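You operate a simulated robot arm through the tools that you are given. There is no shell and no other tool. Be economical: measure what you need, move in short steps, check, and stop when the job is done.

The job below is to be done with a simulated two-armed robot. You get a single attempt, and the scene is never put back.

## Task
Fetch the worn brown gasket and set it on the grate of the filler tray.

It is judged by the outcome, as a careful person would: the job done as asked, and still so three seconds after it is handed in. It fails if anything else is knocked over, pushed out of place, dropped, spilled or broken.

## Robot
Two 7-joint arms with two-finger parallel grippers on one trunk, on a base that drives. Base frame: it is fixed to the floor where the robot stands at the start and does not move with it; the origin is under the middle of the robot, x ahead of it, y to its left, z up. Readings come in m, rad, newtons and seconds.
The left shoulder is at the start at [0.053, 0.187, 0.892], the right one opposite. With the tool pointing down near the work surface each hand reaches from about 0.28 to 0.84 m from the robot's upright axis, wherever it stands, measured 20 degrees to its own side. Places, roughly: grate of the filler tray [4.6, 1.8, 0.9]. Payload 3.43 kg a hand.
Tool frame (each hand has its own): the origin (TCP) lies between the finger pads and is the grasp point; the fingertips stand 0.034 m ahead of it; z points along the fingers, y is the line along which they close. Largest opening 0.128 m; finger width 0.024, thickness 0.012; the body of the gripper, 0.048 by 0.13 m, starts 0.096 m behind the TCP.
Orientation is that of the tool frame in the base frame, as a unit quaternion [w, x, y, z]. With the fingers straight down and closing along the base's y, the tool's x points along the base's -x, its y along +y and its z along -z.

## Interface
- The arms move only by the tool arm_command. It takes "left_motion", "right_motion" or both (then of equal length, played together; a hand with none holds still); each is a list of rows, each a list of 7 numbers: the turn, a rotation vector about the base's x, y, z in degrees, then the shift along the base's x, y, z in m, then the gripper command, from -1 (shut) to 1 (fully open), values between in proportion. In form: [[rx, ry, rz, dx, dy, dz, gripper], ...]. A call has 1 to 20 rows; each row shifts and turns the commanded pose from where the row before left it. A row lasts 0.2 s, in which the tool goes at most 0.05 m and 0.15 rad; a call with a longer step from one row to the next is refused whole, and so is a gripper value outside its range. A pose out of reach is approached as far as the arm can. The call stops where the force on the tool passes 40 N (or 10 N more than at its start, if that is more) or the arm is blocked; 0.2 s more then pass. The fingers move at their own pace (about 0.153 m/s each) and stop on an object; they squeeze with about 39 N. The grip force told is the motor's: it shows also when the fingers shut on nothing. Time passes only in rows, and 0.2 s behind the last, so rows that do not move let the fingers close. It gives the time, the measured TCP pose, the force on the tool (base axes), the opening and the grip force at its end, in the units of the frame above (readings bear some noise), and new pictures: "views" is both (left out), scene, wrist or none (wrist: the cameras of the hands that moved).
- Cameras (640 x 400 px; columns grow to the right, rows downward): "scene" is now at [0.1056, 0.018, 1.1045]; the picture's right is [-0.11, -0.99, 0.02], its down [-0.73, 0.07, -0.68] and it looks along [0.67, -0.09, -0.74] (base axes); focal length 266 px, centre (320, 200). "left" rides on the left gripper at [0.076, 0.011, -0.16] in its tool frame; the picture's right is [-0.15, 0.99, 0.00], its down [-0.88, -0.13, -0.46] and it looks along [-0.45, -0.07, 0.89] (tool axes); focal length 234 px, centre (320, 200). "right" rides on the right gripper at [0.076, -0.011, -0.16] in its tool frame; the picture's right is [0.15, 0.99, 0.00], its down [-0.88, 0.13, -0.46] and it looks along [-0.45, 0.07, 0.89] (tool axes); focal length 234 px, centre (320, 200). There is no depth. A picture from a camera that has moved, and an enlarged one, comes with that camera's place and axes in the base frame and with its lens.
- lift_body(by): slides the trunk up (or, below 0, down) by that many m; the arms and the scene camera ride with it, the base frame stays. It gives what a move gives, with no picture.
- steer(legs): drives the robot by 1 to 6 legs, each [ahead, left, turn to the left] in m, m and rad, along the robot's own axes; the way and the turn of a leg run together, so that a leg with both is an arc; at most 1.5 m and 3.142 rad a leg. The arms and the cameras ride along, it lands a little off, and it stops where it bumps. It gives what a move gives, and a new picture of the scene camera.
- head_to(pan, tilt): turns the head with the scene camera to pan (to the left, within 1.501 rad either way) and tilt (down, from -0.506 to 1.204), counted from straight ahead of the robot. It gives what a move gives, and a new picture of the scene camera.
- close_up(camera, box): a new picture of the part [left, top, right, bottom] of that camera's present view, enlarged. No time passes.
- finish_job(): hands the job in; it is judged then, once.

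Go step by step. Nothing tells you exact positions but the pictures and the camera data: compare them with the known pose of the tool, close in by small moves and look again before you grip or let go. The budget is 120 turns and 170 pictures, counting those below and the enlarged ones. Unless the task says otherwise, let go and move clear before handing in, and close with one line.

The tools are called after "Call:" as name(argument=value, ...) on one line, values as JSON. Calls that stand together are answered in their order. arm_command: Moves the arms, as the interface text tells. Its arguments: {"type":"object","properties":{"left_motion":{"type":"array","items":{"type":"array","items":{"type":"number"}}},"right_motion":{"type":"array","items":{"type":"array","items":{"type":"number"}}},"views":{"type":"string","enum":["both","scene","wrist","none"]}},"required":[]} The other tools are called the same way: lift_body (by) slides the trunk up or down; steer (legs) drives the base; head_to (pan, tilt) turns the head that bears the scene camera; close_up (camera, box) takes an enlarged picture of a part of a camera's view; finish_job () hands the job in.

At the start:

```text
time: 0.0
left_ee_pos: [0.6532, 0.2637, 0.6626]
left_ee_rot: [0.008, 0.003, 1.0, -0.013]
left_force: [0.2, -0.1, 0.0]
left_opening: 0.1281
left_finger_force: 0.1
right_ee_pos: [0.6569, -0.2725, 0.6445]
right_ee_rot: [0.03, 0.028, 0.999, -0.032]
right_force: [267.4, -173.5, -10.3]
right_opening: 0.128
right_finger_force: 0.0
trunk travel left (down, up): [-0.375, 0.565]
robot x, y, heading: [-0.0063, 0.0093, -0.005]
head pan, tilt: [-0.106, 0.846]
```

scene: 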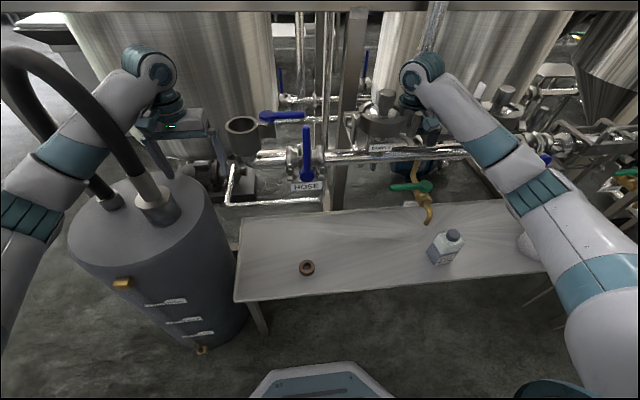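
right: 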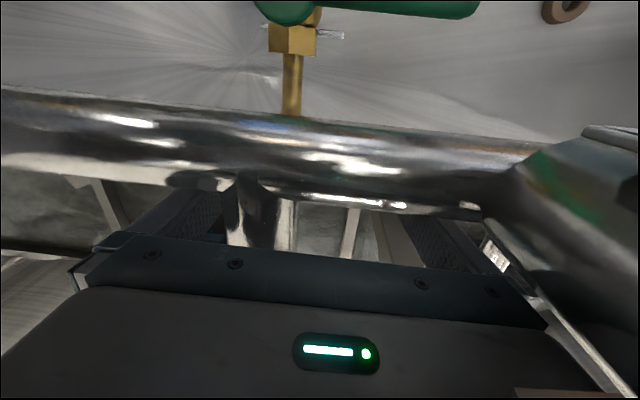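
left: 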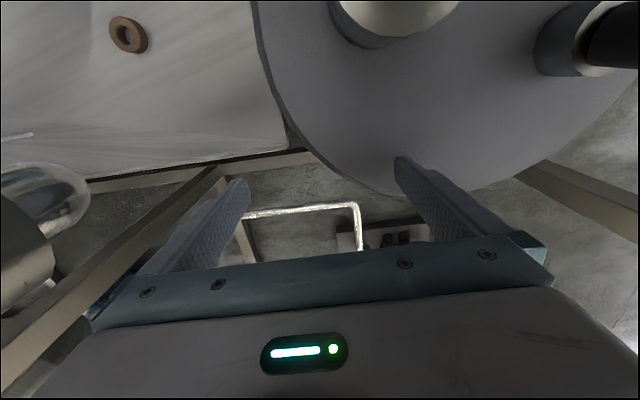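

I see a brown ring on the bench at about [0.48, 0.0, 0.41]. The right hand reads a large force and seems to be pressed against a pipe, so I'll look closer before moving anything.

Call:
close_up(camera="scene", box=[340, 40, 540, 165])

Call:
close_up(camera="scene", box=[230, 180, 550, 380])

```text
3.20 times, centred on (440, 102) of scene
camera zoom: at [0.1056, 0.018, 1.1045], right [-0.11, -0.99, 0.02], down [-0.73, 0.07, -0.68], along [0.67, -0.09, -0.74], focal length 852 px, centre (-64, 512)
```

zoom: 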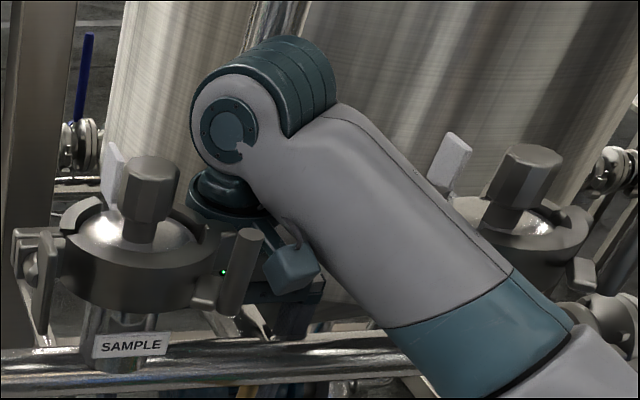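

```text
2.00 times, centred on (390, 280) of scene
camera zoom: at [0.1056, 0.018, 1.1045], right [-0.11, -0.99, 0.02], down [-0.73, 0.07, -0.68], along [0.67, -0.09, -0.74], focal length 532 px, centre (180, 40)
```

zoom: 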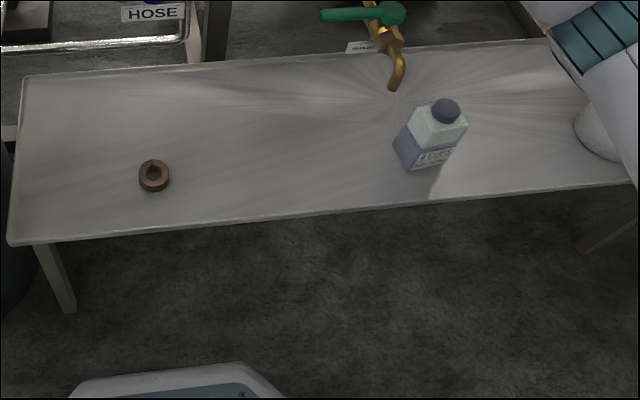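

The right gripper sits beside the sample clamp, behind a pipe. I'll ease it slightly along the push and then upward, in tiny steps.

Call:
arm_command(right_motion=[[0, 0, 0, 0.004, -0.003, 0.005, 1], [0, 0, 0, 0.004, -0.003, 0.005, 1], [0, 0, 0, 0, 0, 0, 1]], views="both")

```text
time: 0.8
left_ee_pos: [0.6493, 0.2656, 0.6643]
left_ee_rot: [0.008, 0.003, 1.0, -0.009]
left_force: [0.2, -0.3, -0.1]
left_opening: 0.1282
left_finger_force: 0.1
right_ee_pos: [0.6606, -0.2708, 0.6446]
right_ee_rot: [0.031, 0.023, 0.999, -0.035]
right_force: [128.7, -62.9, -33.6]
right_opening: 0.1281
right_finger_force: 0.0
trunk travel left (down, up): [-0.375, 0.565]
robot x, y, heading: [-0.0109, 0.0097, -0.006]
head pan, tilt: [-0.106, 0.846]
camera scene: at [0.1018, 0.0159, 1.1037], right [-0.11, -0.99, 0.02], down [-0.73, 0.07, -0.68], along [0.67, -0.09, -0.74], focal length 266 px, centre (320, 200)
camera right: at [0.5756, -0.2665, 0.8], right [-0.1, 0.99, -0.08], down [0.86, 0.12, 0.5], along [0.51, -0.02, -0.86], focal length 234 px, centre (320, 200)
```

scene: 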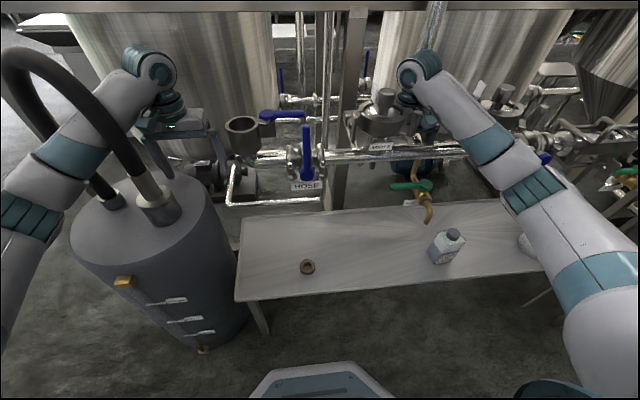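
right: 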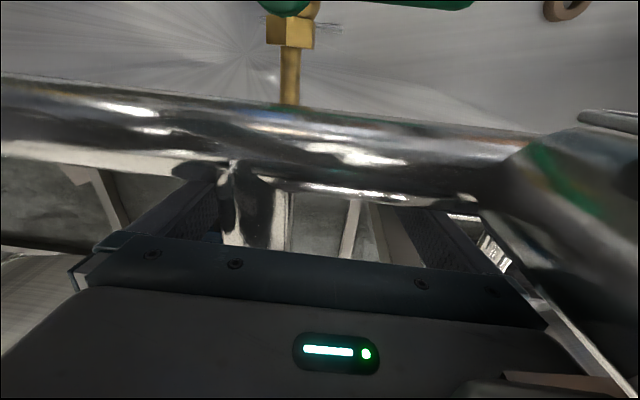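

The force has halved. I'll keep going the same way, then rise.

Call:
arm_command(right_motion=[[0, 0, 0, 0.006, -0.005, 0, 1], [0, 0, 0, 0.006, -0.005, 0, 1], [0, 0, 0, 0, 0, 0, 1]], views="wrist")

```text
time: 1.6
left_ee_pos: [0.6432, 0.2644, 0.6675]
left_ee_rot: [0.011, 0.003, 1.0, -0.01]
left_force: [-0.3, -0.7, 0.1]
left_opening: 0.1282
left_finger_force: 0.1
right_ee_pos: [0.6612, -0.2683, 0.6462]
right_ee_rot: [0.025, 0.005, 0.999, -0.032]
right_force: [-36.1, -10.4, -63.3]
right_opening: 0.128
right_finger_force: 0.1
trunk travel left (down, up): [-0.375, 0.565]
robot x, y, heading: [-0.0091, 0.0097, -0.005]
head pan, tilt: [-0.106, 0.846]
camera right: at [0.5791, -0.2688, 0.8013], right [-0.14, 0.99, -0.07], down [0.86, 0.15, 0.49], along [0.49, 0.01, -0.87], focal length 234 px, centre (320, 200)
```

right: 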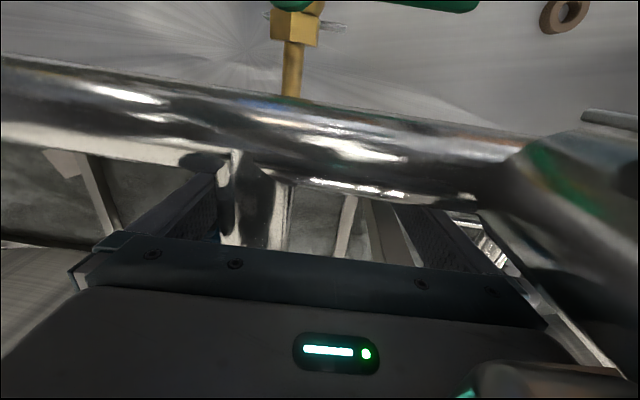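

The x push has reversed, and the clamp body overhangs the hand's +y end. I'll slide the hand toward -y, lowering it a touch to unload the vertical force.

Call:
arm_command(right_motion=[[0, 0, 0, -0.003, -0.006, -0.005, 1], [0, 0, 0, 0, -0.008, -0.003, 1], [0, 0, 0, 0, -0.008, 0, 1], [0, 0, 0, 0, 0, 0, 1]], views="both")

```text
time: 2.1
left_ee_pos: [0.6437, 0.2671, 0.6683]
left_ee_rot: [0.009, 0.002, 1.0, -0.008]
left_force: [-0.1, -0.2, 0.6]
left_opening: 0.1278
left_finger_force: 0.0
right_ee_pos: [0.6649, -0.2657, 0.646]
right_ee_rot: [0.035, 0.001, 0.999, -0.03]
right_force: [75.5, -44.0, -27.4]
right_opening: 0.128
right_finger_force: 0.1
trunk travel left (down, up): [-0.375, 0.565]
robot x, y, heading: [-0.0122, 0.0089, 0.0]
head pan, tilt: [-0.106, 0.846]
stopped in row 2 (right hand): the force on the tool passed its limit (the readings are from after the stop); the commanded pose is now the measured one
camera scene: at [0.0971, 0.0159, 1.1072], right [-0.11, -0.99, 0.01], down [-0.73, 0.07, -0.68], along [0.67, -0.08, -0.74], focal length 266 px, centre (320, 200)
camera right: at [0.5798, -0.2673, 0.7996], right [-0.14, 0.99, -0.07], down [0.85, 0.16, 0.51], along [0.51, 0.01, -0.86], focal length 234 px, centre (320, 200)
```

scene: 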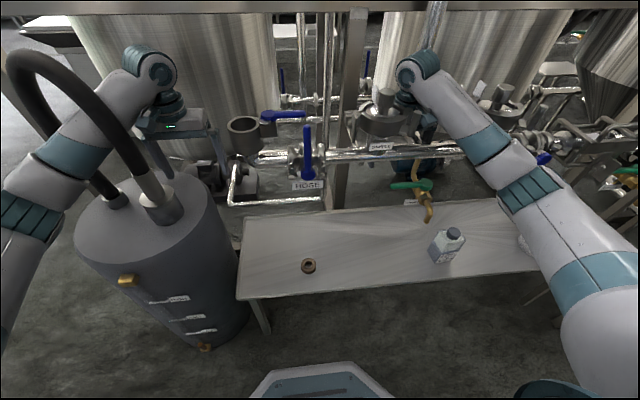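
right: 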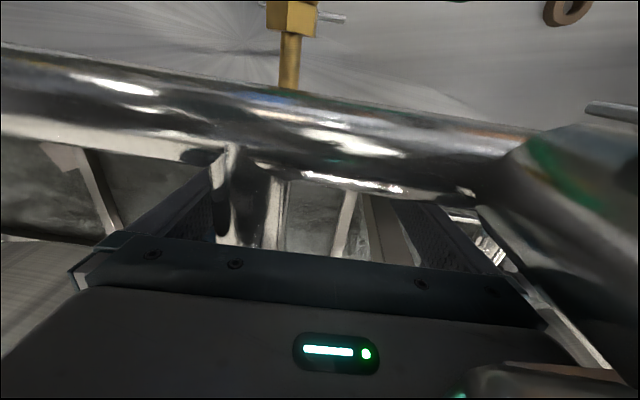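

The hand barely moves, so I need to find what touches what around the wrist. I'll take close-ups.

Call:
close_up(camera="scene", box=[335, 30, 495, 130])

Call:
close_up(camera="right", box=[0, 130, 320, 330])

Call:
close_up(camera="right", box=[320, 100, 640, 300])

Call:
close_up(camera="scene", box=[380, 80, 540, 180])

```text
4.00 times, centred on (415, 80) of scene
camera zoom: at [0.0971, 0.0159, 1.1072], right [-0.11, -0.99, 0.01], down [-0.73, 0.07, -0.68], along [0.67, -0.08, -0.74], focal length 1065 px, centre (-60, 680)
```

zoom: 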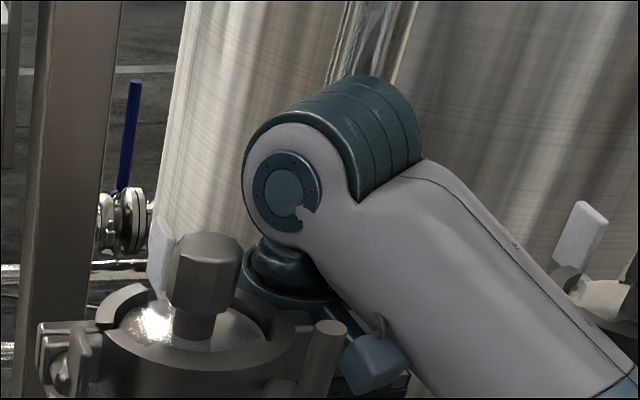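

```text
2.00 times, centred on (160, 230) of right
camera zoom: at [0.5798, -0.2673, 0.7996], right [-0.14, 0.99, -0.07], down [0.85, 0.16, 0.51], along [0.51, 0.01, -0.86], focal length 468 px, centre (640, 140)
```

zoom: 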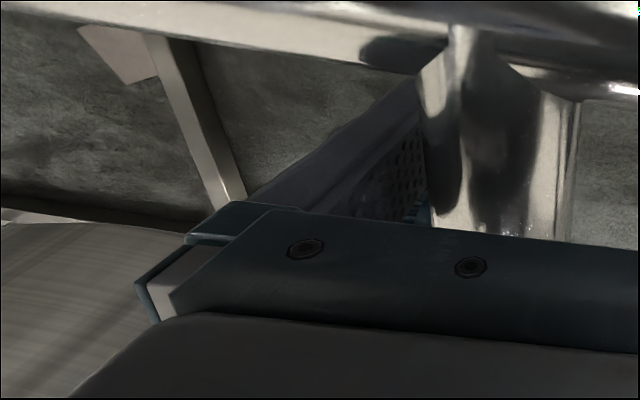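

```text
2.00 times, centred on (480, 200) of right
camera zoom: at [0.5798, -0.2673, 0.7996], right [-0.14, 0.99, -0.07], down [0.85, 0.16, 0.51], along [0.51, 0.01, -0.86], focal length 468 px, centre (0, 200)
```

zoom: 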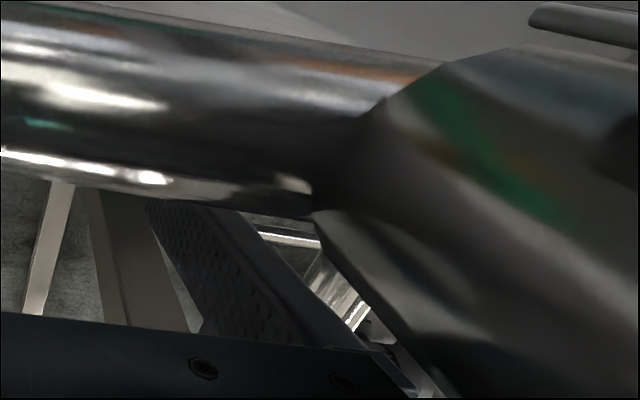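

```text
4.00 times, centred on (460, 130) of scene
camera zoom: at [0.0971, 0.0159, 1.1072], right [-0.11, -0.99, 0.01], down [-0.73, 0.07, -0.68], along [0.67, -0.08, -0.74], focal length 1065 px, centre (-240, 480)
```

zoom: 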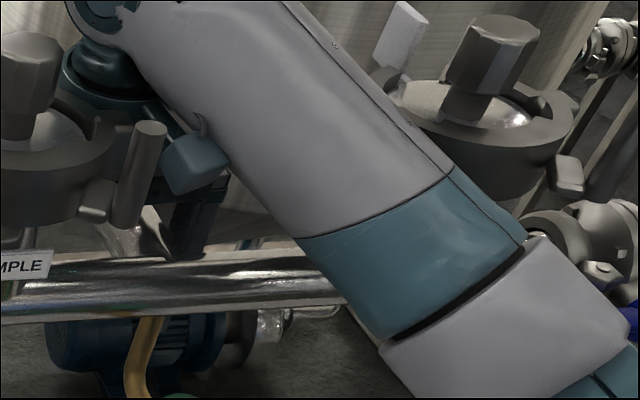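

Clamp handle and camera bracket look wedged in x, and the clamp always pushes the hand toward -y. I'll move purely in -y, a little at a time.

Call:
arm_command(right_motion=[[0, 0, 0, 0, -0.004, 0, 1], [0, 0, 0, 0, -0.006, 0, 1], [0, 0, 0, 0, -0.006, 0, 1], [0, 0, 0, 0, 0, 0, 1]], views="none")

```text
time: 3.1
left_ee_pos: [0.6433, 0.2782, 0.6661]
left_ee_rot: [0.011, -0.002, 1.0, -0.009]
left_force: [-0.5, -0.1, -0.7]
left_opening: 0.1281
left_finger_force: 0.0
right_ee_pos: [0.6678, -0.2644, 0.6446]
right_ee_rot: [0.033, -0.016, 0.999, -0.027]
right_force: [34.2, -16.7, 10.2]
right_opening: 0.128
right_finger_force: 0.0
trunk travel left (down, up): [-0.375, 0.565]
robot x, y, heading: [-0.0022, 0.0116, 0.005]
head pan, tilt: [-0.106, 0.846]
```

Forces are now low. I'll try straight up in small steps.

Call:
arm_command(right_motion=[[0, 0, 0, 0, 0, 0.006, 1], [0, 0, 0, 0, 0, 0.008, 1], [0, 0, 0, 0, 0, 0.01, 1], [0, 0, 0, 0, 0, 0, 1]], views="wrist")

```text
time: 3.4
left_ee_pos: [0.6434, 0.2759, 0.6664]
left_ee_rot: [0.009, -0.003, 1.0, -0.006]
left_force: [-0.9, 0.4, -0.2]
left_opening: 0.1278
left_finger_force: 0.0
right_ee_pos: [0.6698, -0.2636, 0.6453]
right_ee_rot: [0.038, -0.013, 0.999, -0.026]
right_force: [76.8, -41.9, -3.6]
right_opening: 0.1278
right_finger_force: 0.1
trunk travel left (down, up): [-0.375, 0.565]
robot x, y, heading: [-0.012, 0.0149, 0.005]
head pan, tilt: [-0.106, 0.846]
stopped in row 1 (right hand): the force on the tool passed its limit (the readings are from after the stop); the commanded pose is now the measured one
camera right: at [0.5825, -0.2674, 0.7988], right [-0.17, 0.98, -0.06], down [0.84, 0.18, 0.51], along [0.52, 0.03, -0.86], focal length 234 px, centre (320, 200)
```

right: 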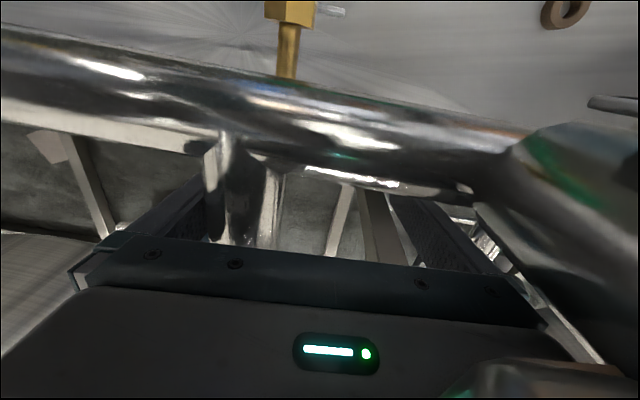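

The clamp still pushes the hand toward +x/-y, and the hand probably sits under its flange. I'll try a larger retreat along that push direction and look at the result.

Call:
arm_command(right_motion=[[0, 0, 0, 0.005, -0.015, 0, 1], [0, 0, 0, 0.003, -0.015, 0, 1], [0, 0, 0, 0, -0.01, 0, 1], [0, 0, 0, 0, 0, 0, 1], [0, 0, 0, 0, 0, 0, 1]], views="both")

```text
time: 4.6
left_ee_pos: [0.6414, 0.2937, 0.6661]
left_ee_rot: [0.011, -0.008, 1.0, -0.012]
left_force: [-0.1, 0.3, -0.8]
left_opening: 0.1281
left_finger_force: 0.0
right_ee_pos: [0.677, -0.2655, 0.6442]
right_ee_rot: [0.034, -0.042, 0.998, -0.026]
right_force: [-0.1, 0.7, 0.4]
right_opening: 0.1283
right_finger_force: 0.1
trunk travel left (down, up): [-0.375, 0.565]
robot x, y, heading: [-0.0085, 0.0199, 0.018]
head pan, tilt: [-0.106, 0.846]
camera scene: at [0.0974, 0.034, 1.1047], right [-0.09, -1.0, 0.02], down [-0.73, 0.05, -0.68], along [0.68, -0.08, -0.73], focal length 266 px, centre (320, 200)
camera right: at [0.593, -0.2752, 0.7988], right [-0.23, 0.97, -0.06], down [0.83, 0.23, 0.5], along [0.5, 0.06, -0.86], focal length 234 px, centre (320, 200)
```

scene: 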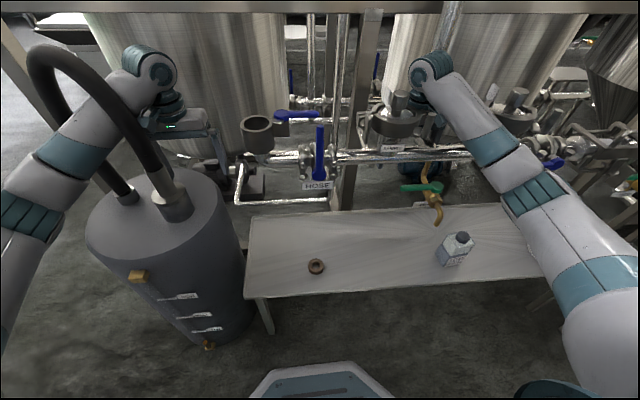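
right: 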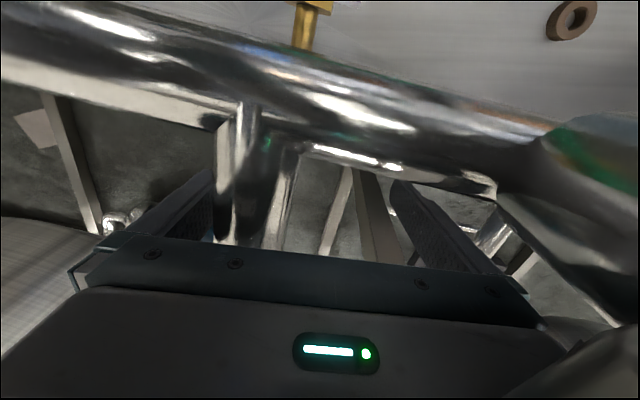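

The hand is now free of force. I'll go up.

Call:
arm_command(right_motion=[[0, 0, 0, 0, 0, 0.008, 1], [0, 0, 0, 0, 0, 0.01, 1], [0, 0, 0, 0, 0, 0.01, 1], [0, 0, 0, 0, 0, 0.01, 1], [0, 0, 0, 0, 0, 0, 1]], views="wrist")

```text
time: 5.9
left_ee_pos: [0.6406, 0.2935, 0.6691]
left_ee_rot: [0.006, -0.008, 1.0, -0.006]
left_force: [-0.5, -0.1, -0.1]
left_opening: 0.128
left_finger_force: 0.1
right_ee_pos: [0.6668, -0.2608, 0.6441]
right_ee_rot: [0.01, -0.044, 0.998, -0.032]
right_force: [119.8, -44.2, 12.3]
right_opening: 0.128
right_finger_force: 0.2
trunk travel left (down, up): [-0.375, 0.565]
robot x, y, heading: [-0.0091, 0.0208, 0.017]
head pan, tilt: [-0.106, 0.846]
stopped in row 5 (right hand): the force on the tool passed its limit (the readings are from after the stop); the commanded pose is now the measured one
camera right: at [0.5897, -0.2673, 0.8028], right [-0.23, 0.97, -0.07], down [0.86, 0.24, 0.46], along [0.46, 0.05, -0.88], focal length 234 px, centre (320, 200)
```

right: 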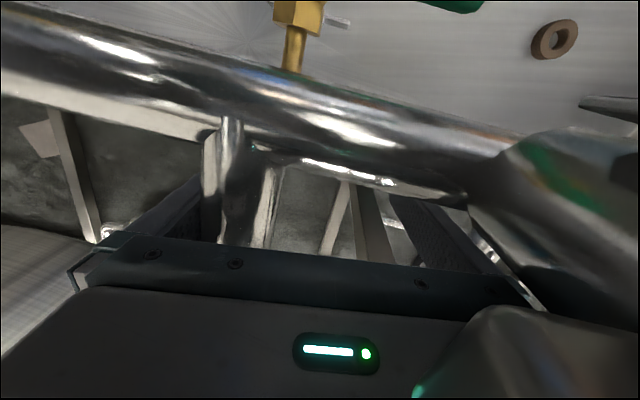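

The hand tipped but did not rise, so something above its +y end still holds it. I'll take another close look from the scene camera.

Call:
close_up(camera="scene", box=[370, 40, 498, 120])

Call:
close_up(camera="scene", box=[370, 90, 498, 170])

Call:
close_up(camera="left", box=[0, 0, 640, 400])

```text
5.00 times, centred on (434, 80) of scene
camera zoom: at [0.0999, 0.0296, 1.1079], right [-0.09, -1.0, 0.01], down [-0.74, 0.06, -0.67], along [0.67, -0.07, -0.74], focal length 1331 px, centre (-250, 800)
```

zoom: 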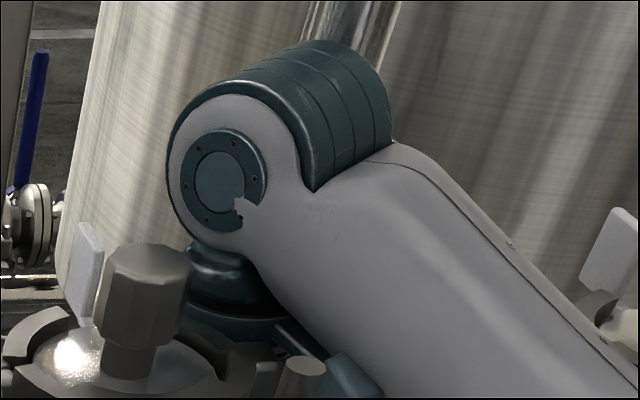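

```text
5.00 times, centred on (434, 130) of scene
camera zoom: at [0.0999, 0.0296, 1.1079], right [-0.09, -1.0, 0.01], down [-0.74, 0.06, -0.67], along [0.67, -0.07, -0.74], focal length 1331 px, centre (-250, 550)
```

zoom: 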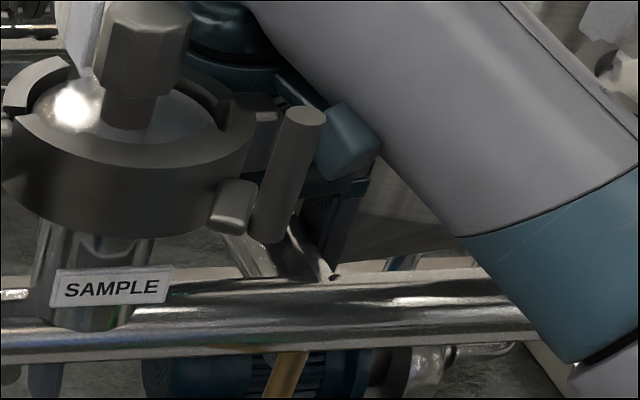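

```text
1.00 times, centred on (320, 200) of left
camera zoom: at [0.5608, 0.3042, 0.8259], right [0.13, 0.99, -0.01], down [0.88, -0.11, 0.47], along [0.47, -0.07, -0.88], focal length 234 px, centre (320, 200)
```

zoom: 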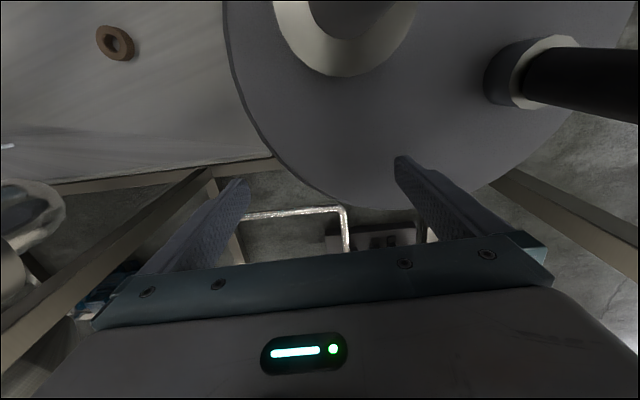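

My reading: the palm's +y corner sits under the clamp ring, while the forearm leans on the second valve to the right. The earlier -y/+x command did relax everything, so I'll repeat it and continue.

Call:
arm_command(right_motion=[[0, 0, 0, 0.004, -0.006, -0.006, 1], [0, 0, 0, 0.006, -0.012, -0.004, 1], [0, 0, 0, 0.006, -0.015, 0, 1], [0, 0, 0, 0.004, -0.015, 0, 1], [0, 0, 0, 0, 0, 0, 1]], views="both")

```text
time: 7.1
left_ee_pos: [0.629, 0.3195, 0.6683]
left_ee_rot: [0.011, -0.018, 1.0, -0.011]
left_force: [2.4, -0.9, -0.1]
left_opening: 0.1278
left_finger_force: 0.0
right_ee_pos: [0.6835, -0.2678, 0.6423]
right_ee_rot: [0.01, -0.07, 0.997, -0.027]
right_force: [-0.1, 1.4, -0.7]
right_opening: 0.1281
right_finger_force: 0.1
trunk travel left (down, up): [-0.375, 0.565]
robot x, y, heading: [-0.0133, 0.034, 0.034]
head pan, tilt: [-0.106, 0.846]
camera scene: at [0.0896, 0.0513, 1.1052], right [-0.07, -1.0, 0.02], down [-0.73, 0.04, -0.68], along [0.68, -0.06, -0.73], focal length 266 px, centre (320, 200)
camera right: at [0.6065, -0.2807, 0.7998], right [-0.28, 0.96, -0.06], down [0.84, 0.28, 0.46], along [0.46, 0.08, -0.88], focal length 234 px, centre (320, 200)
```

scene: 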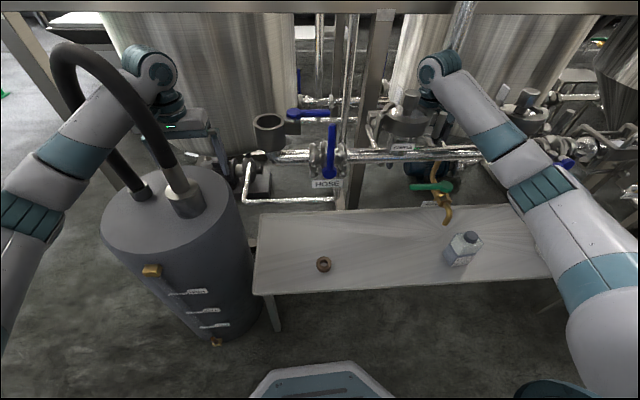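
right: 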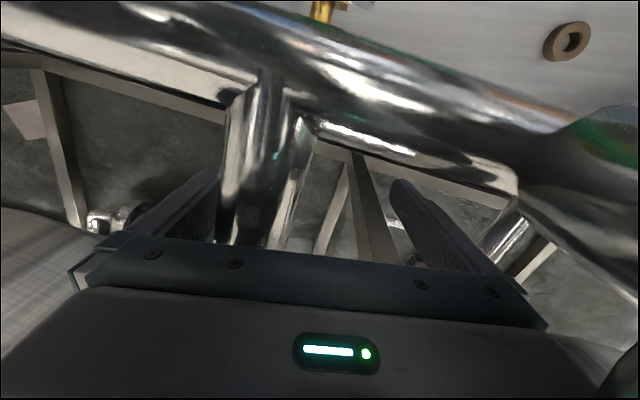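

The ring is nearly clear of the palm and the force is zero. I'll rise now, with a bit more +x.

Call:
arm_command(right_motion=[[0, 0, 0, 0.004, -0.004, 0.005, 1], [0, 0, 0, 0.002, -0.002, 0.01, 1], [0, 0, 0, 0, 0, 0.01, 1], [0, 0, 0, 0, 0, 0.01, 1], [0, 0, 0, 0, 0, 0, 1]], views="both")

```text
time: 8.3
left_ee_pos: [0.6312, 0.3155, 0.6638]
left_ee_rot: [0.008, -0.014, 1.0, -0.01]
left_force: [0.2, -0.7, -0.5]
left_opening: 0.1279
left_finger_force: 0.0
right_ee_pos: [0.6793, -0.2666, 0.6445]
right_ee_rot: [-0.014, -0.079, 0.996, -0.03]
right_force: [-0.8, 0.6, -0.5]
right_opening: 0.1279
right_finger_force: 0.2
trunk travel left (down, up): [-0.375, 0.565]
robot x, y, heading: [-0.0162, 0.0354, 0.033]
head pan, tilt: [-0.106, 0.846]
camera scene: at [0.0922, 0.0491, 1.1039], right [-0.08, -1.0, 0.02], down [-0.73, 0.04, -0.68], along [0.67, -0.07, -0.74], focal length 266 px, centre (320, 200)
camera right: at [0.6103, -0.2799, 0.8062], right [-0.3, 0.95, -0.05], down [0.86, 0.29, 0.42], along [0.41, 0.08, -0.91], focal length 234 px, centre (320, 200)
```

scene: 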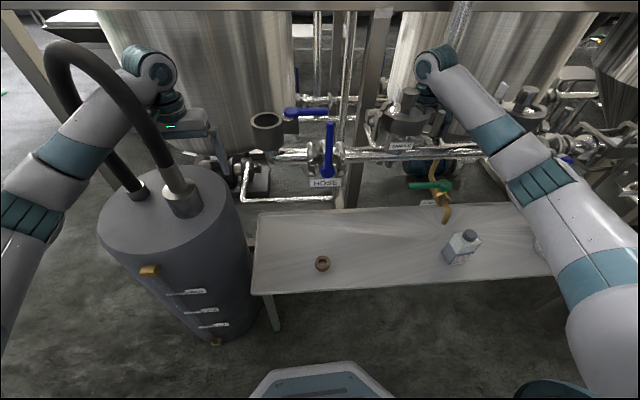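
right: 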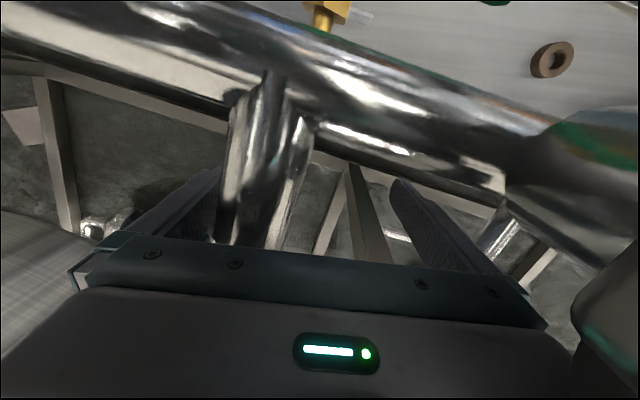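

The tool feels no force, yet it doesn't rise. So some arm link is held, and I'll inspect the forearm region.

Call:
close_up(camera="scene", box=[400, 30, 560, 130])

Call:
close_up(camera="scene", box=[480, 80, 640, 180])

```text
4.00 times, centred on (480, 80) of scene
camera zoom: at [0.0922, 0.0491, 1.1039], right [-0.08, -1.0, 0.02], down [-0.73, 0.04, -0.68], along [0.67, -0.07, -0.74], focal length 1065 px, centre (-320, 680)
```

zoom: 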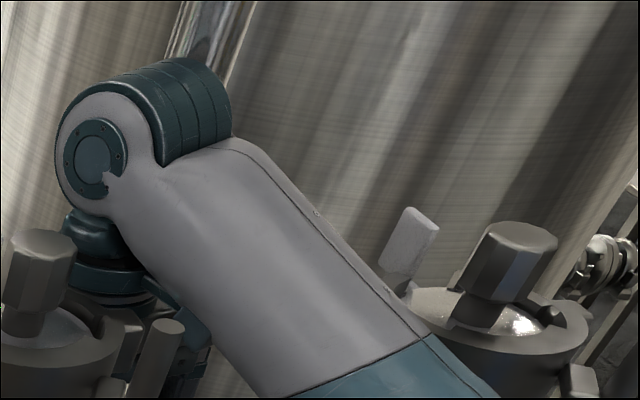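

```text
4.00 times, centred on (560, 130) of scene
camera zoom: at [0.0922, 0.0491, 1.1039], right [-0.08, -1.0, 0.02], down [-0.73, 0.04, -0.68], along [0.67, -0.07, -0.74], focal length 1065 px, centre (-640, 480)
```

zoom: 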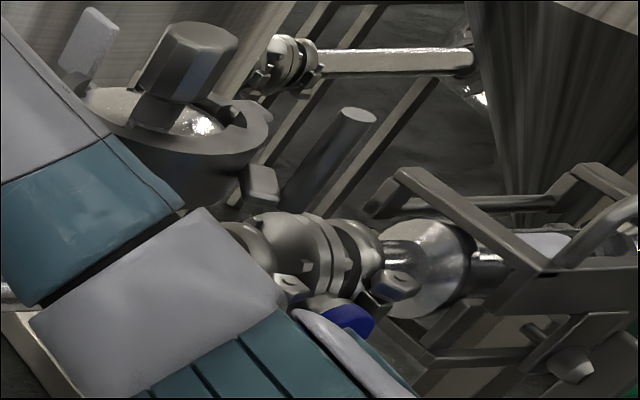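

The forearm is squeezed against the second clamp, because my y command runs ahead of the real hand. I'll relax that offset and see if the hand rises.

Call:
arm_command(right_motion=[[0, 0, 0, 0, 0.012, 0, 1], [0, 0, 0, 0, 0.012, 0, 1], [0, 0, 0, 0, 0.008, 0, 1], [0, 0, 0, 0, 0, 0, 1]], views="wrist")

```text
time: 8.7
left_ee_pos: [0.6291, 0.3122, 0.67]
left_ee_rot: [0.008, -0.013, 1.0, -0.006]
left_force: [0.2, 0.2, 1.0]
left_opening: 0.128
left_finger_force: 0.0
right_ee_pos: [0.6762, -0.2618, 0.6443]
right_ee_rot: [-0.013, -0.079, 0.996, -0.032]
right_force: [11.7, -19.3, -38.3]
right_opening: 0.128
right_finger_force: 0.2
trunk travel left (down, up): [-0.375, 0.565]
robot x, y, heading: [-0.0159, 0.0379, 0.028]
head pan, tilt: [-0.106, 0.846]
stopped in row 1 (right hand): the force on the tool passed its limit (the readings are from after the stop); the commanded pose is now the measured one
camera right: at [0.6079, -0.2746, 0.8063], right [-0.3, 0.95, -0.05], down [0.86, 0.3, 0.42], along [0.41, 0.08, -0.91], focal length 234 px, centre (320, 200)
```

right: 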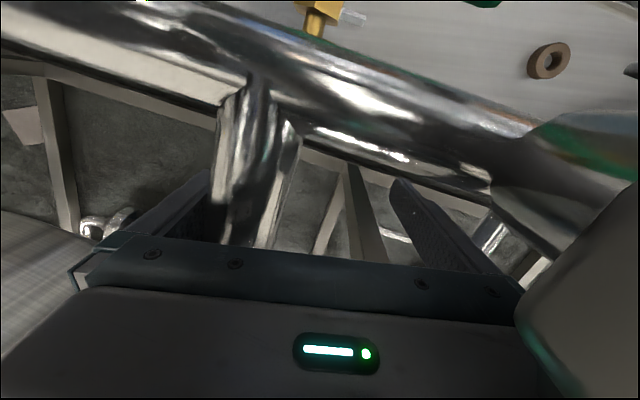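

The hand has been twisted about 9° toward the clamp. I'll turn it back clockwise so the palm corner leaves the ring, shifting gently to -y/+x as I do.

Call:
arm_command(right_motion=[[0, 0, -2, 0.004, -0.008, -0.004, 1], [0, 0, -3, 0.004, -0.008, -0.002, 1], [0, 0, -3, 0.004, -0.008, 0, 1], [0, 0, -3, 0.004, -0.008, 0, 1], [0, 0, -3, 0.002, -0.004, 0, 1], [0, 0, 0, 0, 0, 0, 1]], views="both")

```text
time: 9.7
left_ee_pos: [0.6252, 0.3194, 0.6666]
left_ee_rot: [0.008, -0.015, 1.0, -0.007]
left_force: [0.9, -0.6, -0.7]
left_opening: 0.1282
left_finger_force: 0.0
right_ee_pos: [0.6932, -0.2645, 0.6422]
right_ee_rot: [-0.008, -0.007, 1.0, -0.019]
right_force: [-0.2, -0.4, 0.6]
right_opening: 0.1281
right_finger_force: 0.0
trunk travel left (down, up): [-0.375, 0.565]
robot x, y, heading: [-0.0218, 0.0442, 0.034]
head pan, tilt: [-0.106, 0.846]
stopped in row 5 (right hand): the force on the tool passed its limit (the readings are from after the stop); the commanded pose is now the measured one
camera scene: at [0.0891, 0.0494, 1.1054], right [-0.08, -1.0, 0.01], down [-0.74, 0.05, -0.68], along [0.67, -0.06, -0.74], focal length 266 px, centre (320, 200)
camera right: at [0.6214, -0.2698, 0.8026], right [-0.16, 0.99, -0.04], down [0.89, 0.16, 0.44], along [0.44, 0.04, -0.9], focal length 234 px, centre (320, 200)
```

scene: 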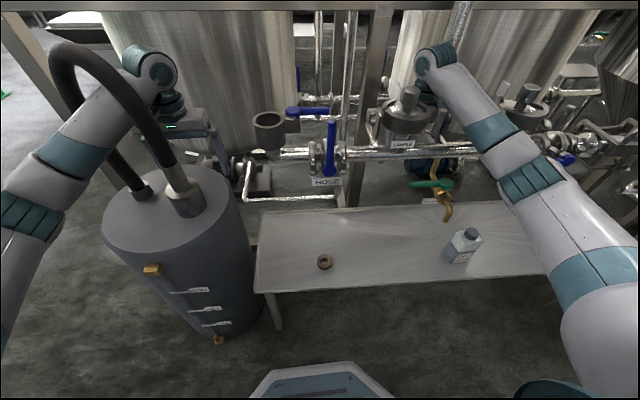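
right: 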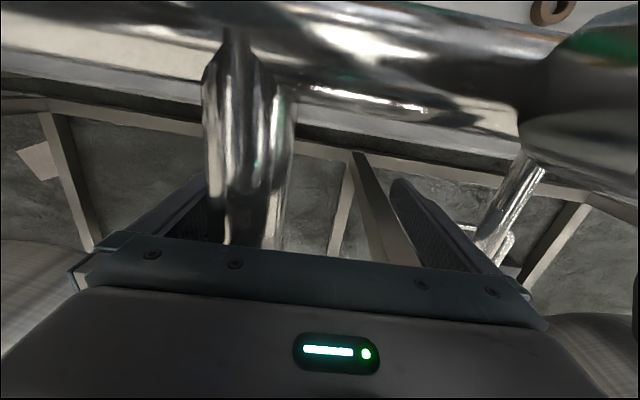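

The palm now looks clear of the ring. I'll go up gently.

Call:
arm_command(right_motion=[[0, 0, 0, 0, 0, 0.006, 1], [0, 0, 0, 0, 0, 0.01, 1], [0, 0, 0, 0, 0, 0.01, 1], [0, 0, 0, 0, 0, 0.012, 1], [0, 0, 0, 0, 0, 0.012, 1], [0, 0, 0, 0, 0, 0, 1]], views="wrist")

```text
time: 10.7
left_ee_pos: [0.6285, 0.3166, 0.6646]
left_ee_rot: [0.004, -0.013, 1.0, -0.003]
left_force: [0.0, 1.3, -0.3]
left_opening: 0.1279
left_finger_force: 0.0
right_ee_pos: [0.6827, -0.259, 0.6379]
right_ee_rot: [-0.032, -0.015, 0.999, -0.026]
right_force: [54.4, -92.3, 18.8]
right_opening: 0.1281
right_finger_force: 0.1
trunk travel left (down, up): [-0.375, 0.565]
robot x, y, heading: [-0.0244, 0.0441, 0.03]
head pan, tilt: [-0.106, 0.846]
stopped in row 4 (right hand): the force on the tool passed its limit (the readings are from after the stop); the commanded pose is now the measured one
camera right: at [0.6186, -0.263, 0.8018], right [-0.18, 0.98, -0.04], down [0.9, 0.18, 0.39], along [0.39, 0.03, -0.92], focal length 234 px, centre (320, 200)
```

right: 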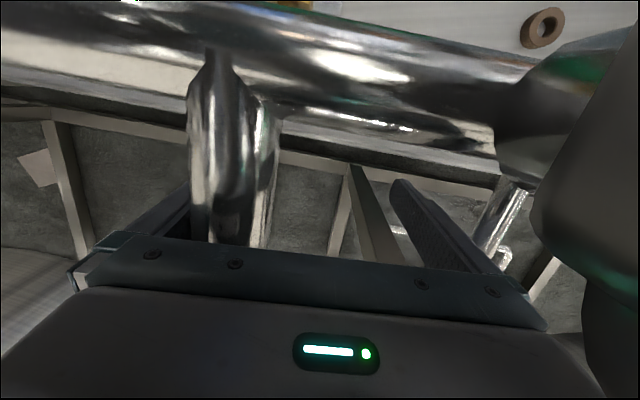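

Arm-only raising just tips the hand. From above nothing covers the arm, so I'll restore the freed pose and then lift the whole trunk a little.

Call:
arm_command(right_motion=[[0, 0, -1, 0.006, -0.008, 0, 1], [0, 0, 0, 0.004, -0.006, 0, 1], [0, 0, 0, 0.002, -0.002, 0, 1], [0, 0, 0, 0, 0, 0, 1]], views="none")

Call:
lift_body(by=0.02)

Call:
close_up(camera="right", box=[0, 0, 640, 400])

```text
time: 11.3
left_ee_pos: [0.6255, 0.3164, 0.6651]
left_ee_rot: [0.006, -0.014, 1.0, -0.003]
left_force: [0.5, 0.0, 0.5]
left_opening: 0.1281
left_finger_force: 0.1
right_ee_pos: [0.6841, -0.2578, 0.6396]
right_ee_rot: [-0.038, -0.017, 0.999, -0.019]
right_force: [-28.0, -13.9, 33.8]
right_opening: 0.1281
right_finger_force: 0.2
trunk travel left (down, up): [-0.375, 0.565]
robot x, y, heading: [-0.0231, 0.0454, 0.032]
head pan, tilt: [-0.106, 0.846]
stopped in row 3 (right hand): the force on the tool passed its limit (the readings are from after the stop); the commanded pose is now the measured one
```

```text
time: 11.6
left_ee_pos: [0.6238, 0.3184, 0.6651]
left_ee_rot: [0.003, -0.014, 1.0, -0.003]
left_force: [0.1, 1.0, 0.1]
left_opening: 0.128
left_finger_force: 0.0
right_ee_pos: [0.6849, -0.257, 0.6387]
right_ee_rot: [-0.038, -0.017, 0.999, -0.021]
right_force: [-9.9, -23.7, 20.7]
right_opening: 0.1281
right_finger_force: 0.2
trunk travel left (down, up): [-0.376, 0.564]
robot x, y, heading: [-0.0246, 0.0442, 0.027]
head pan, tilt: [-0.106, 0.846]
stopped: the force on the tool passed its limit (the readings are from after the stop); the commanded pose is now the measured one
```

```text
1.00 times, centred on (320, 200) of right
camera zoom: at [0.622, -0.2647, 0.8037], right [-0.18, 0.98, -0.03], down [0.91, 0.18, 0.38], along [0.38, 0.04, -0.92], focal length 234 px, centre (320, 200)
```

zoom: 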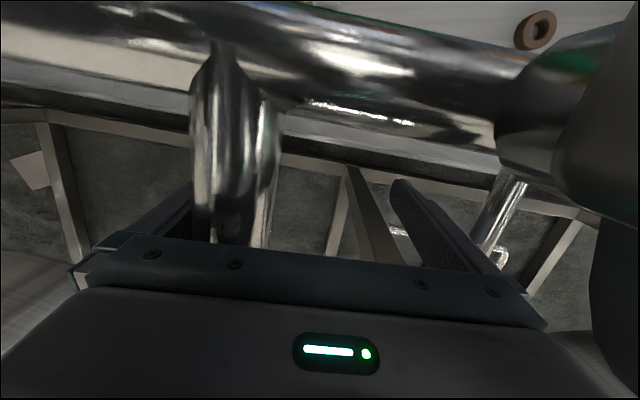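

The hand is tilted and now pressing slightly on the branch pipe below. I'll level it and ease upward.

Call:
arm_command(right_motion=[[0, -2, 0, 0.005, -0.004, 0.002, 1], [0, -2, 0, 0.005, -0.004, 0.002, 1], [0, 0, 0, 0.002, -0.004, 0.002, 1], [0, 0, 0, 0, 0, 0, 1]], views="wrist")

```text
time: 11.9
left_ee_pos: [0.6243, 0.318, 0.6627]
left_ee_rot: [0.002, -0.014, 1.0, -0.001]
left_force: [-0.3, 0.1, 0.2]
left_opening: 0.1282
left_finger_force: 0.1
right_ee_pos: [0.6863, -0.2586, 0.6377]
right_ee_rot: [-0.035, -0.016, 0.999, -0.022]
right_force: [-9.8, -23.1, 19.5]
right_opening: 0.1279
right_finger_force: 0.3
trunk travel left (down, up): [-0.376, 0.564]
robot x, y, heading: [-0.0291, 0.0447, 0.025]
head pan, tilt: [-0.106, 0.846]
stopped in row 1 (right hand): the force on the tool passed its limit (the readings are from after the stop); the commanded pose is now the measured one
camera right: at [0.6219, -0.2642, 0.8031], right [-0.18, 0.98, -0.03], down [0.91, 0.18, 0.39], along [0.38, 0.04, -0.92], focal length 234 px, centre (320, 200)
```

right: 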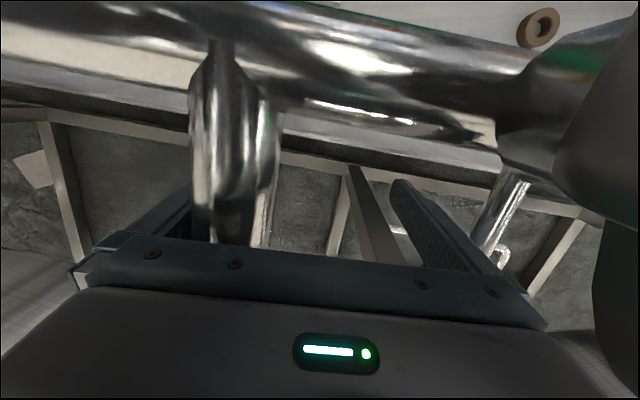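

The left finger's inner face now touches the branch pipe, so I need -y. I'll repeat the pushes that worked before.

Call:
arm_command(right_motion=[[0, 0, 0, 0, -0.01, 0, 1], [0, -1, 0, 0, -0.015, 0, 1], [0, -1, 0, 0, -0.015, 0, 1], [0, -1, 0, 0, -0.015, 0, 1], [0, 0, 0, 0, 0, 0, 1]], views="both")

```text
time: 12.2
left_ee_pos: [0.6236, 0.319, 0.6612]
left_ee_rot: [0.001, -0.014, 1.0, -0.002]
left_force: [0.9, -0.4, -0.4]
left_opening: 0.1281
left_finger_force: 0.1
right_ee_pos: [0.6852, -0.2585, 0.6389]
right_ee_rot: [-0.035, -0.016, 0.999, -0.022]
right_force: [-4.6, -22.4, 13.9]
right_opening: 0.1279
right_finger_force: 0.5
trunk travel left (down, up): [-0.376, 0.564]
robot x, y, heading: [-0.0286, 0.0464, 0.029]
head pan, tilt: [-0.106, 0.846]
stopped in row 1 (right hand): the force on the tool passed its limit (the readings are from after the stop); the commanded pose is now the measured one
camera scene: at [0.0912, 0.0447, 1.1044], right [-0.08, -1.0, 0.0], down [-0.74, 0.05, -0.67], along [0.66, -0.05, -0.75], focal length 266 px, centre (320, 200)
camera right: at [0.6219, -0.2642, 0.8029], right [-0.18, 0.98, -0.03], down [0.91, 0.18, 0.39], along [0.39, 0.04, -0.92], focal length 234 px, centre (320, 200)
```

scene: 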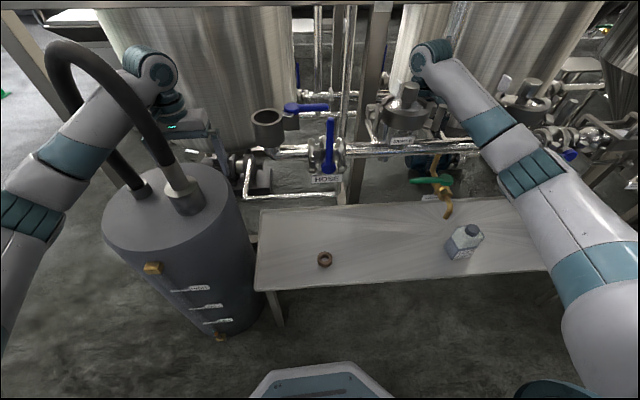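
right: 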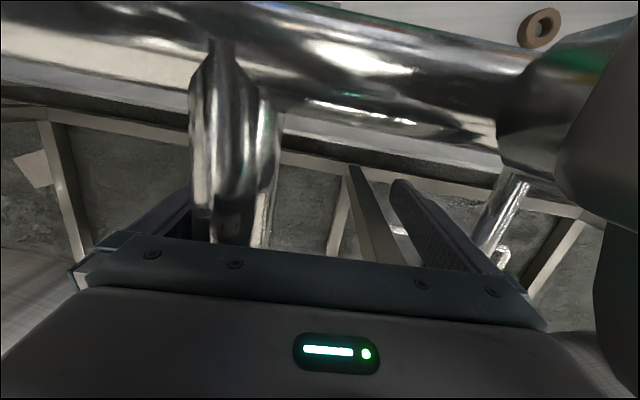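

The stop came from a brief spike, so I'll use much gentler steps in -y.

Call:
arm_command(right_motion=[[0, 0, 0, 0, -0.002, 0, 1], [0, 0, 0, 0, -0.002, 0, 1], [0, 0, 0, 0, -0.003, 0, 1], [0, 0, 0, 0, -0.003, 0, 1], [0, 0, 0, 0, -0.003, 0, 1], [0, 0, 0, 0, -0.004, 0, 1], [0, 0, 0, 0, -0.004, 0, 1], [0, 0, 0, 0, -0.004, 0, 1], [0, 0, 0, 0, -0.004, 0, 1], [0, 0, 0, 0, -0.004, 0, 1]], views="none")

```text
time: 12.5
left_ee_pos: [0.6234, 0.3181, 0.6603]
left_ee_rot: [0.0, -0.013, 1.0, -0.001]
left_force: [0.0, 0.2, 0.1]
left_opening: 0.128
left_finger_force: 0.0
right_ee_pos: [0.6851, -0.259, 0.6379]
right_ee_rot: [-0.036, -0.016, 0.999, -0.025]
right_force: [1.6, -24.1, 6.8]
right_opening: 0.128
right_finger_force: 0.1
trunk travel left (down, up): [-0.376, 0.564]
robot x, y, heading: [-0.0352, 0.048, 0.033]
head pan, tilt: [-0.106, 0.846]
stopped in row 1 (right hand): the force on the tool passed its limit (the readings are from after the stop); the commanded pose is now the measured one
```

The forearm still can't follow. I'll shift the base slightly left so the forearm leaves the second clamp, then bring the hand back in -y.

Call:
steer(legs=[[0, 0.02, 0]])

```text
time: 13.4
left_ee_pos: [0.6266, 0.3258, 0.6597]
left_ee_rot: [-0.002, -0.01, 1.0, 0.001]
left_force: [0.7, 0.7, 0.7]
left_opening: 0.1279
left_finger_force: 0.0
right_ee_pos: [0.6867, -0.2585, 0.6382]
right_ee_rot: [-0.034, -0.007, 0.999, -0.023]
right_force: [-10.6, 1.7, 2.0]
right_opening: 0.1283
right_finger_force: 0.1
trunk travel left (down, up): [-0.376, 0.564]
robot x, y, heading: [-0.0334, 0.0589, 0.027]
head pan, tilt: [-0.106, 0.846]
stopped in leg 1: the force on the tool passed its limit (the readings are from after the stop); the commanded pose is now the measured one
camera scene: at [0.0951, 0.0534, 1.1038], right [-0.08, -1.0, 0.0], down [-0.75, 0.06, -0.66], along [0.66, -0.05, -0.75], focal length 266 px, centre (320, 200)
```

scene: 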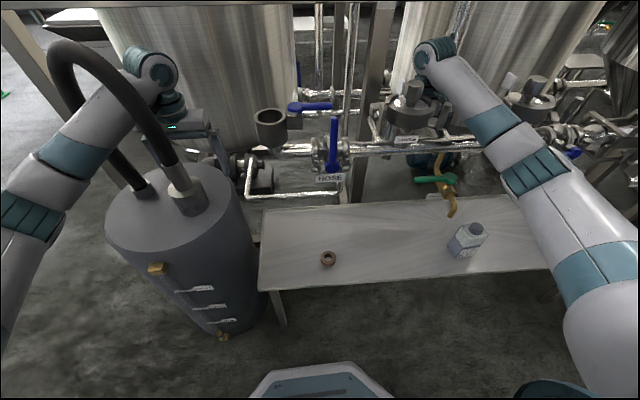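

That worked: the base went left about 1 cm and the hand is nearly unloaded. Now I'll move the hand in -y and level it.

Call:
arm_command(right_motion=[[0, 0, 0, 0, -0.004, 0, 1], [0, -1, 0, 0.001, -0.005, 0, 1], [0, -1, 0, 0.001, -0.005, 0, 1], [0, -1, 0, 0.001, -0.005, 0, 1], [0, 0, 0, 0, 0, 0, 1]], views="wrist")

```text
time: 14.6
left_ee_pos: [0.6262, 0.3331, 0.6574]
left_ee_rot: [-0.001, -0.013, 1.0, -0.002]
left_force: [-1.3, -0.6, 0.4]
left_opening: 0.1282
left_finger_force: 0.1
right_ee_pos: [0.6925, -0.265, 0.6404]
right_ee_rot: [-0.009, -0.011, 1.0, -0.027]
right_force: [-0.1, -1.4, -0.4]
right_opening: 0.1282
right_finger_force: 0.0
trunk travel left (down, up): [-0.376, 0.564]
robot x, y, heading: [-0.0328, 0.0637, 0.031]
head pan, tilt: [-0.106, 0.846]
camera right: at [0.6203, -0.2696, 0.8008], right [-0.17, 0.98, -0.05], down [0.89, 0.17, 0.43], along [0.43, 0.03, -0.9], focal length 234 px, centre (320, 200)
```

right: 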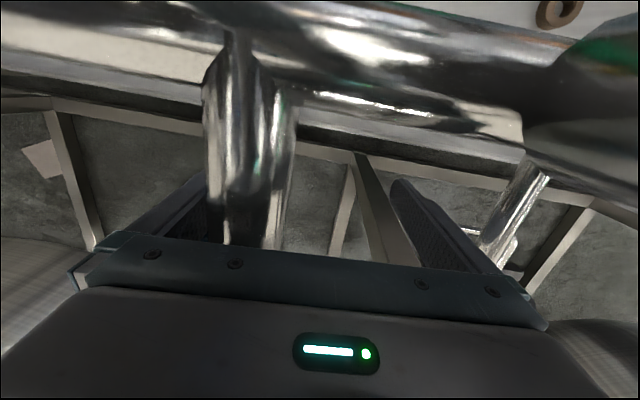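

Good: the hand is free, level, and clear of the ring. I'll repeat the base-left and hand -y combination once more for margin before rising.

Call:
steer(legs=[[0, 0.02, 0]])

Call:
arm_command(right_motion=[[0, 0, 0, 0, -0.004, 0, 1], [0, 0, 0, 0, -0.005, 0, 1], [0, 0, 0, 0, -0.005, 0, 1], [0, 0, 0, 0, -0.005, 0, 1], [0, 0, 0, 0, 0, 0, 1]], views="wrist")

```text
time: 15.2
left_ee_pos: [0.6251, 0.3313, 0.6599]
left_ee_rot: [-0.002, -0.013, 1.0, 0.0]
left_force: [-0.7, -0.5, -0.3]
left_opening: 0.1282
left_finger_force: 0.0
right_ee_pos: [0.6913, -0.2639, 0.641]
right_ee_rot: [-0.006, -0.014, 1.0, -0.023]
right_force: [0.5, 0.3, 0.3]
right_opening: 0.1279
right_finger_force: 0.2
trunk travel left (down, up): [-0.376, 0.564]
robot x, y, heading: [-0.0329, 0.0559, 0.026]
head pan, tilt: [-0.106, 0.846]
stopped in leg 1: the robot was blocked; the commanded pose is now the measured one
camera scene: at [0.0945, 0.0571, 1.1041], right [-0.08, -1.0, 0.0], down [-0.75, 0.06, -0.66], along [0.66, -0.05, -0.75], focal length 266 px, centre (320, 200)
```

scene: 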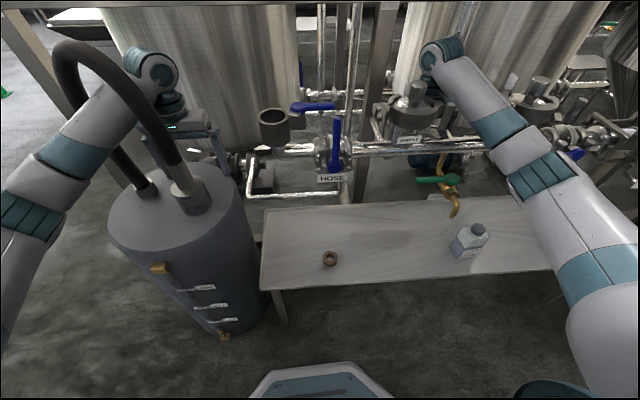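

```text
time: 16.4
left_ee_pos: [0.6231, 0.3369, 0.6584]
left_ee_rot: [-0.001, -0.014, 1.0, -0.002]
left_force: [0.5, 0.4, 0.9]
left_opening: 0.128
left_finger_force: 0.1
right_ee_pos: [0.6932, -0.2711, 0.64]
right_ee_rot: [-0.007, -0.018, 0.999, -0.025]
right_force: [0.4, 0.3, -0.1]
right_opening: 0.1282
right_finger_force: 0.1
trunk travel left (down, up): [-0.376, 0.564]
robot x, y, heading: [-0.0306, 0.0649, 0.032]
head pan, tilt: [-0.106, 0.846]
camera right: at [0.6204, -0.2768, 0.8018], right [-0.18, 0.98, -0.05], down [0.88, 0.19, 0.44], along [0.44, 0.04, -0.9], focal length 234 px, centre (320, 200)
```

right: 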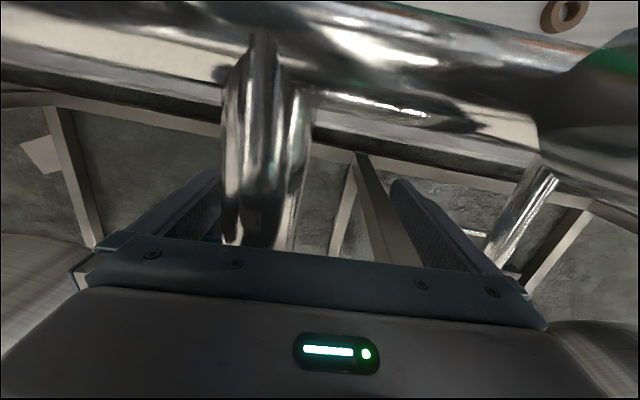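

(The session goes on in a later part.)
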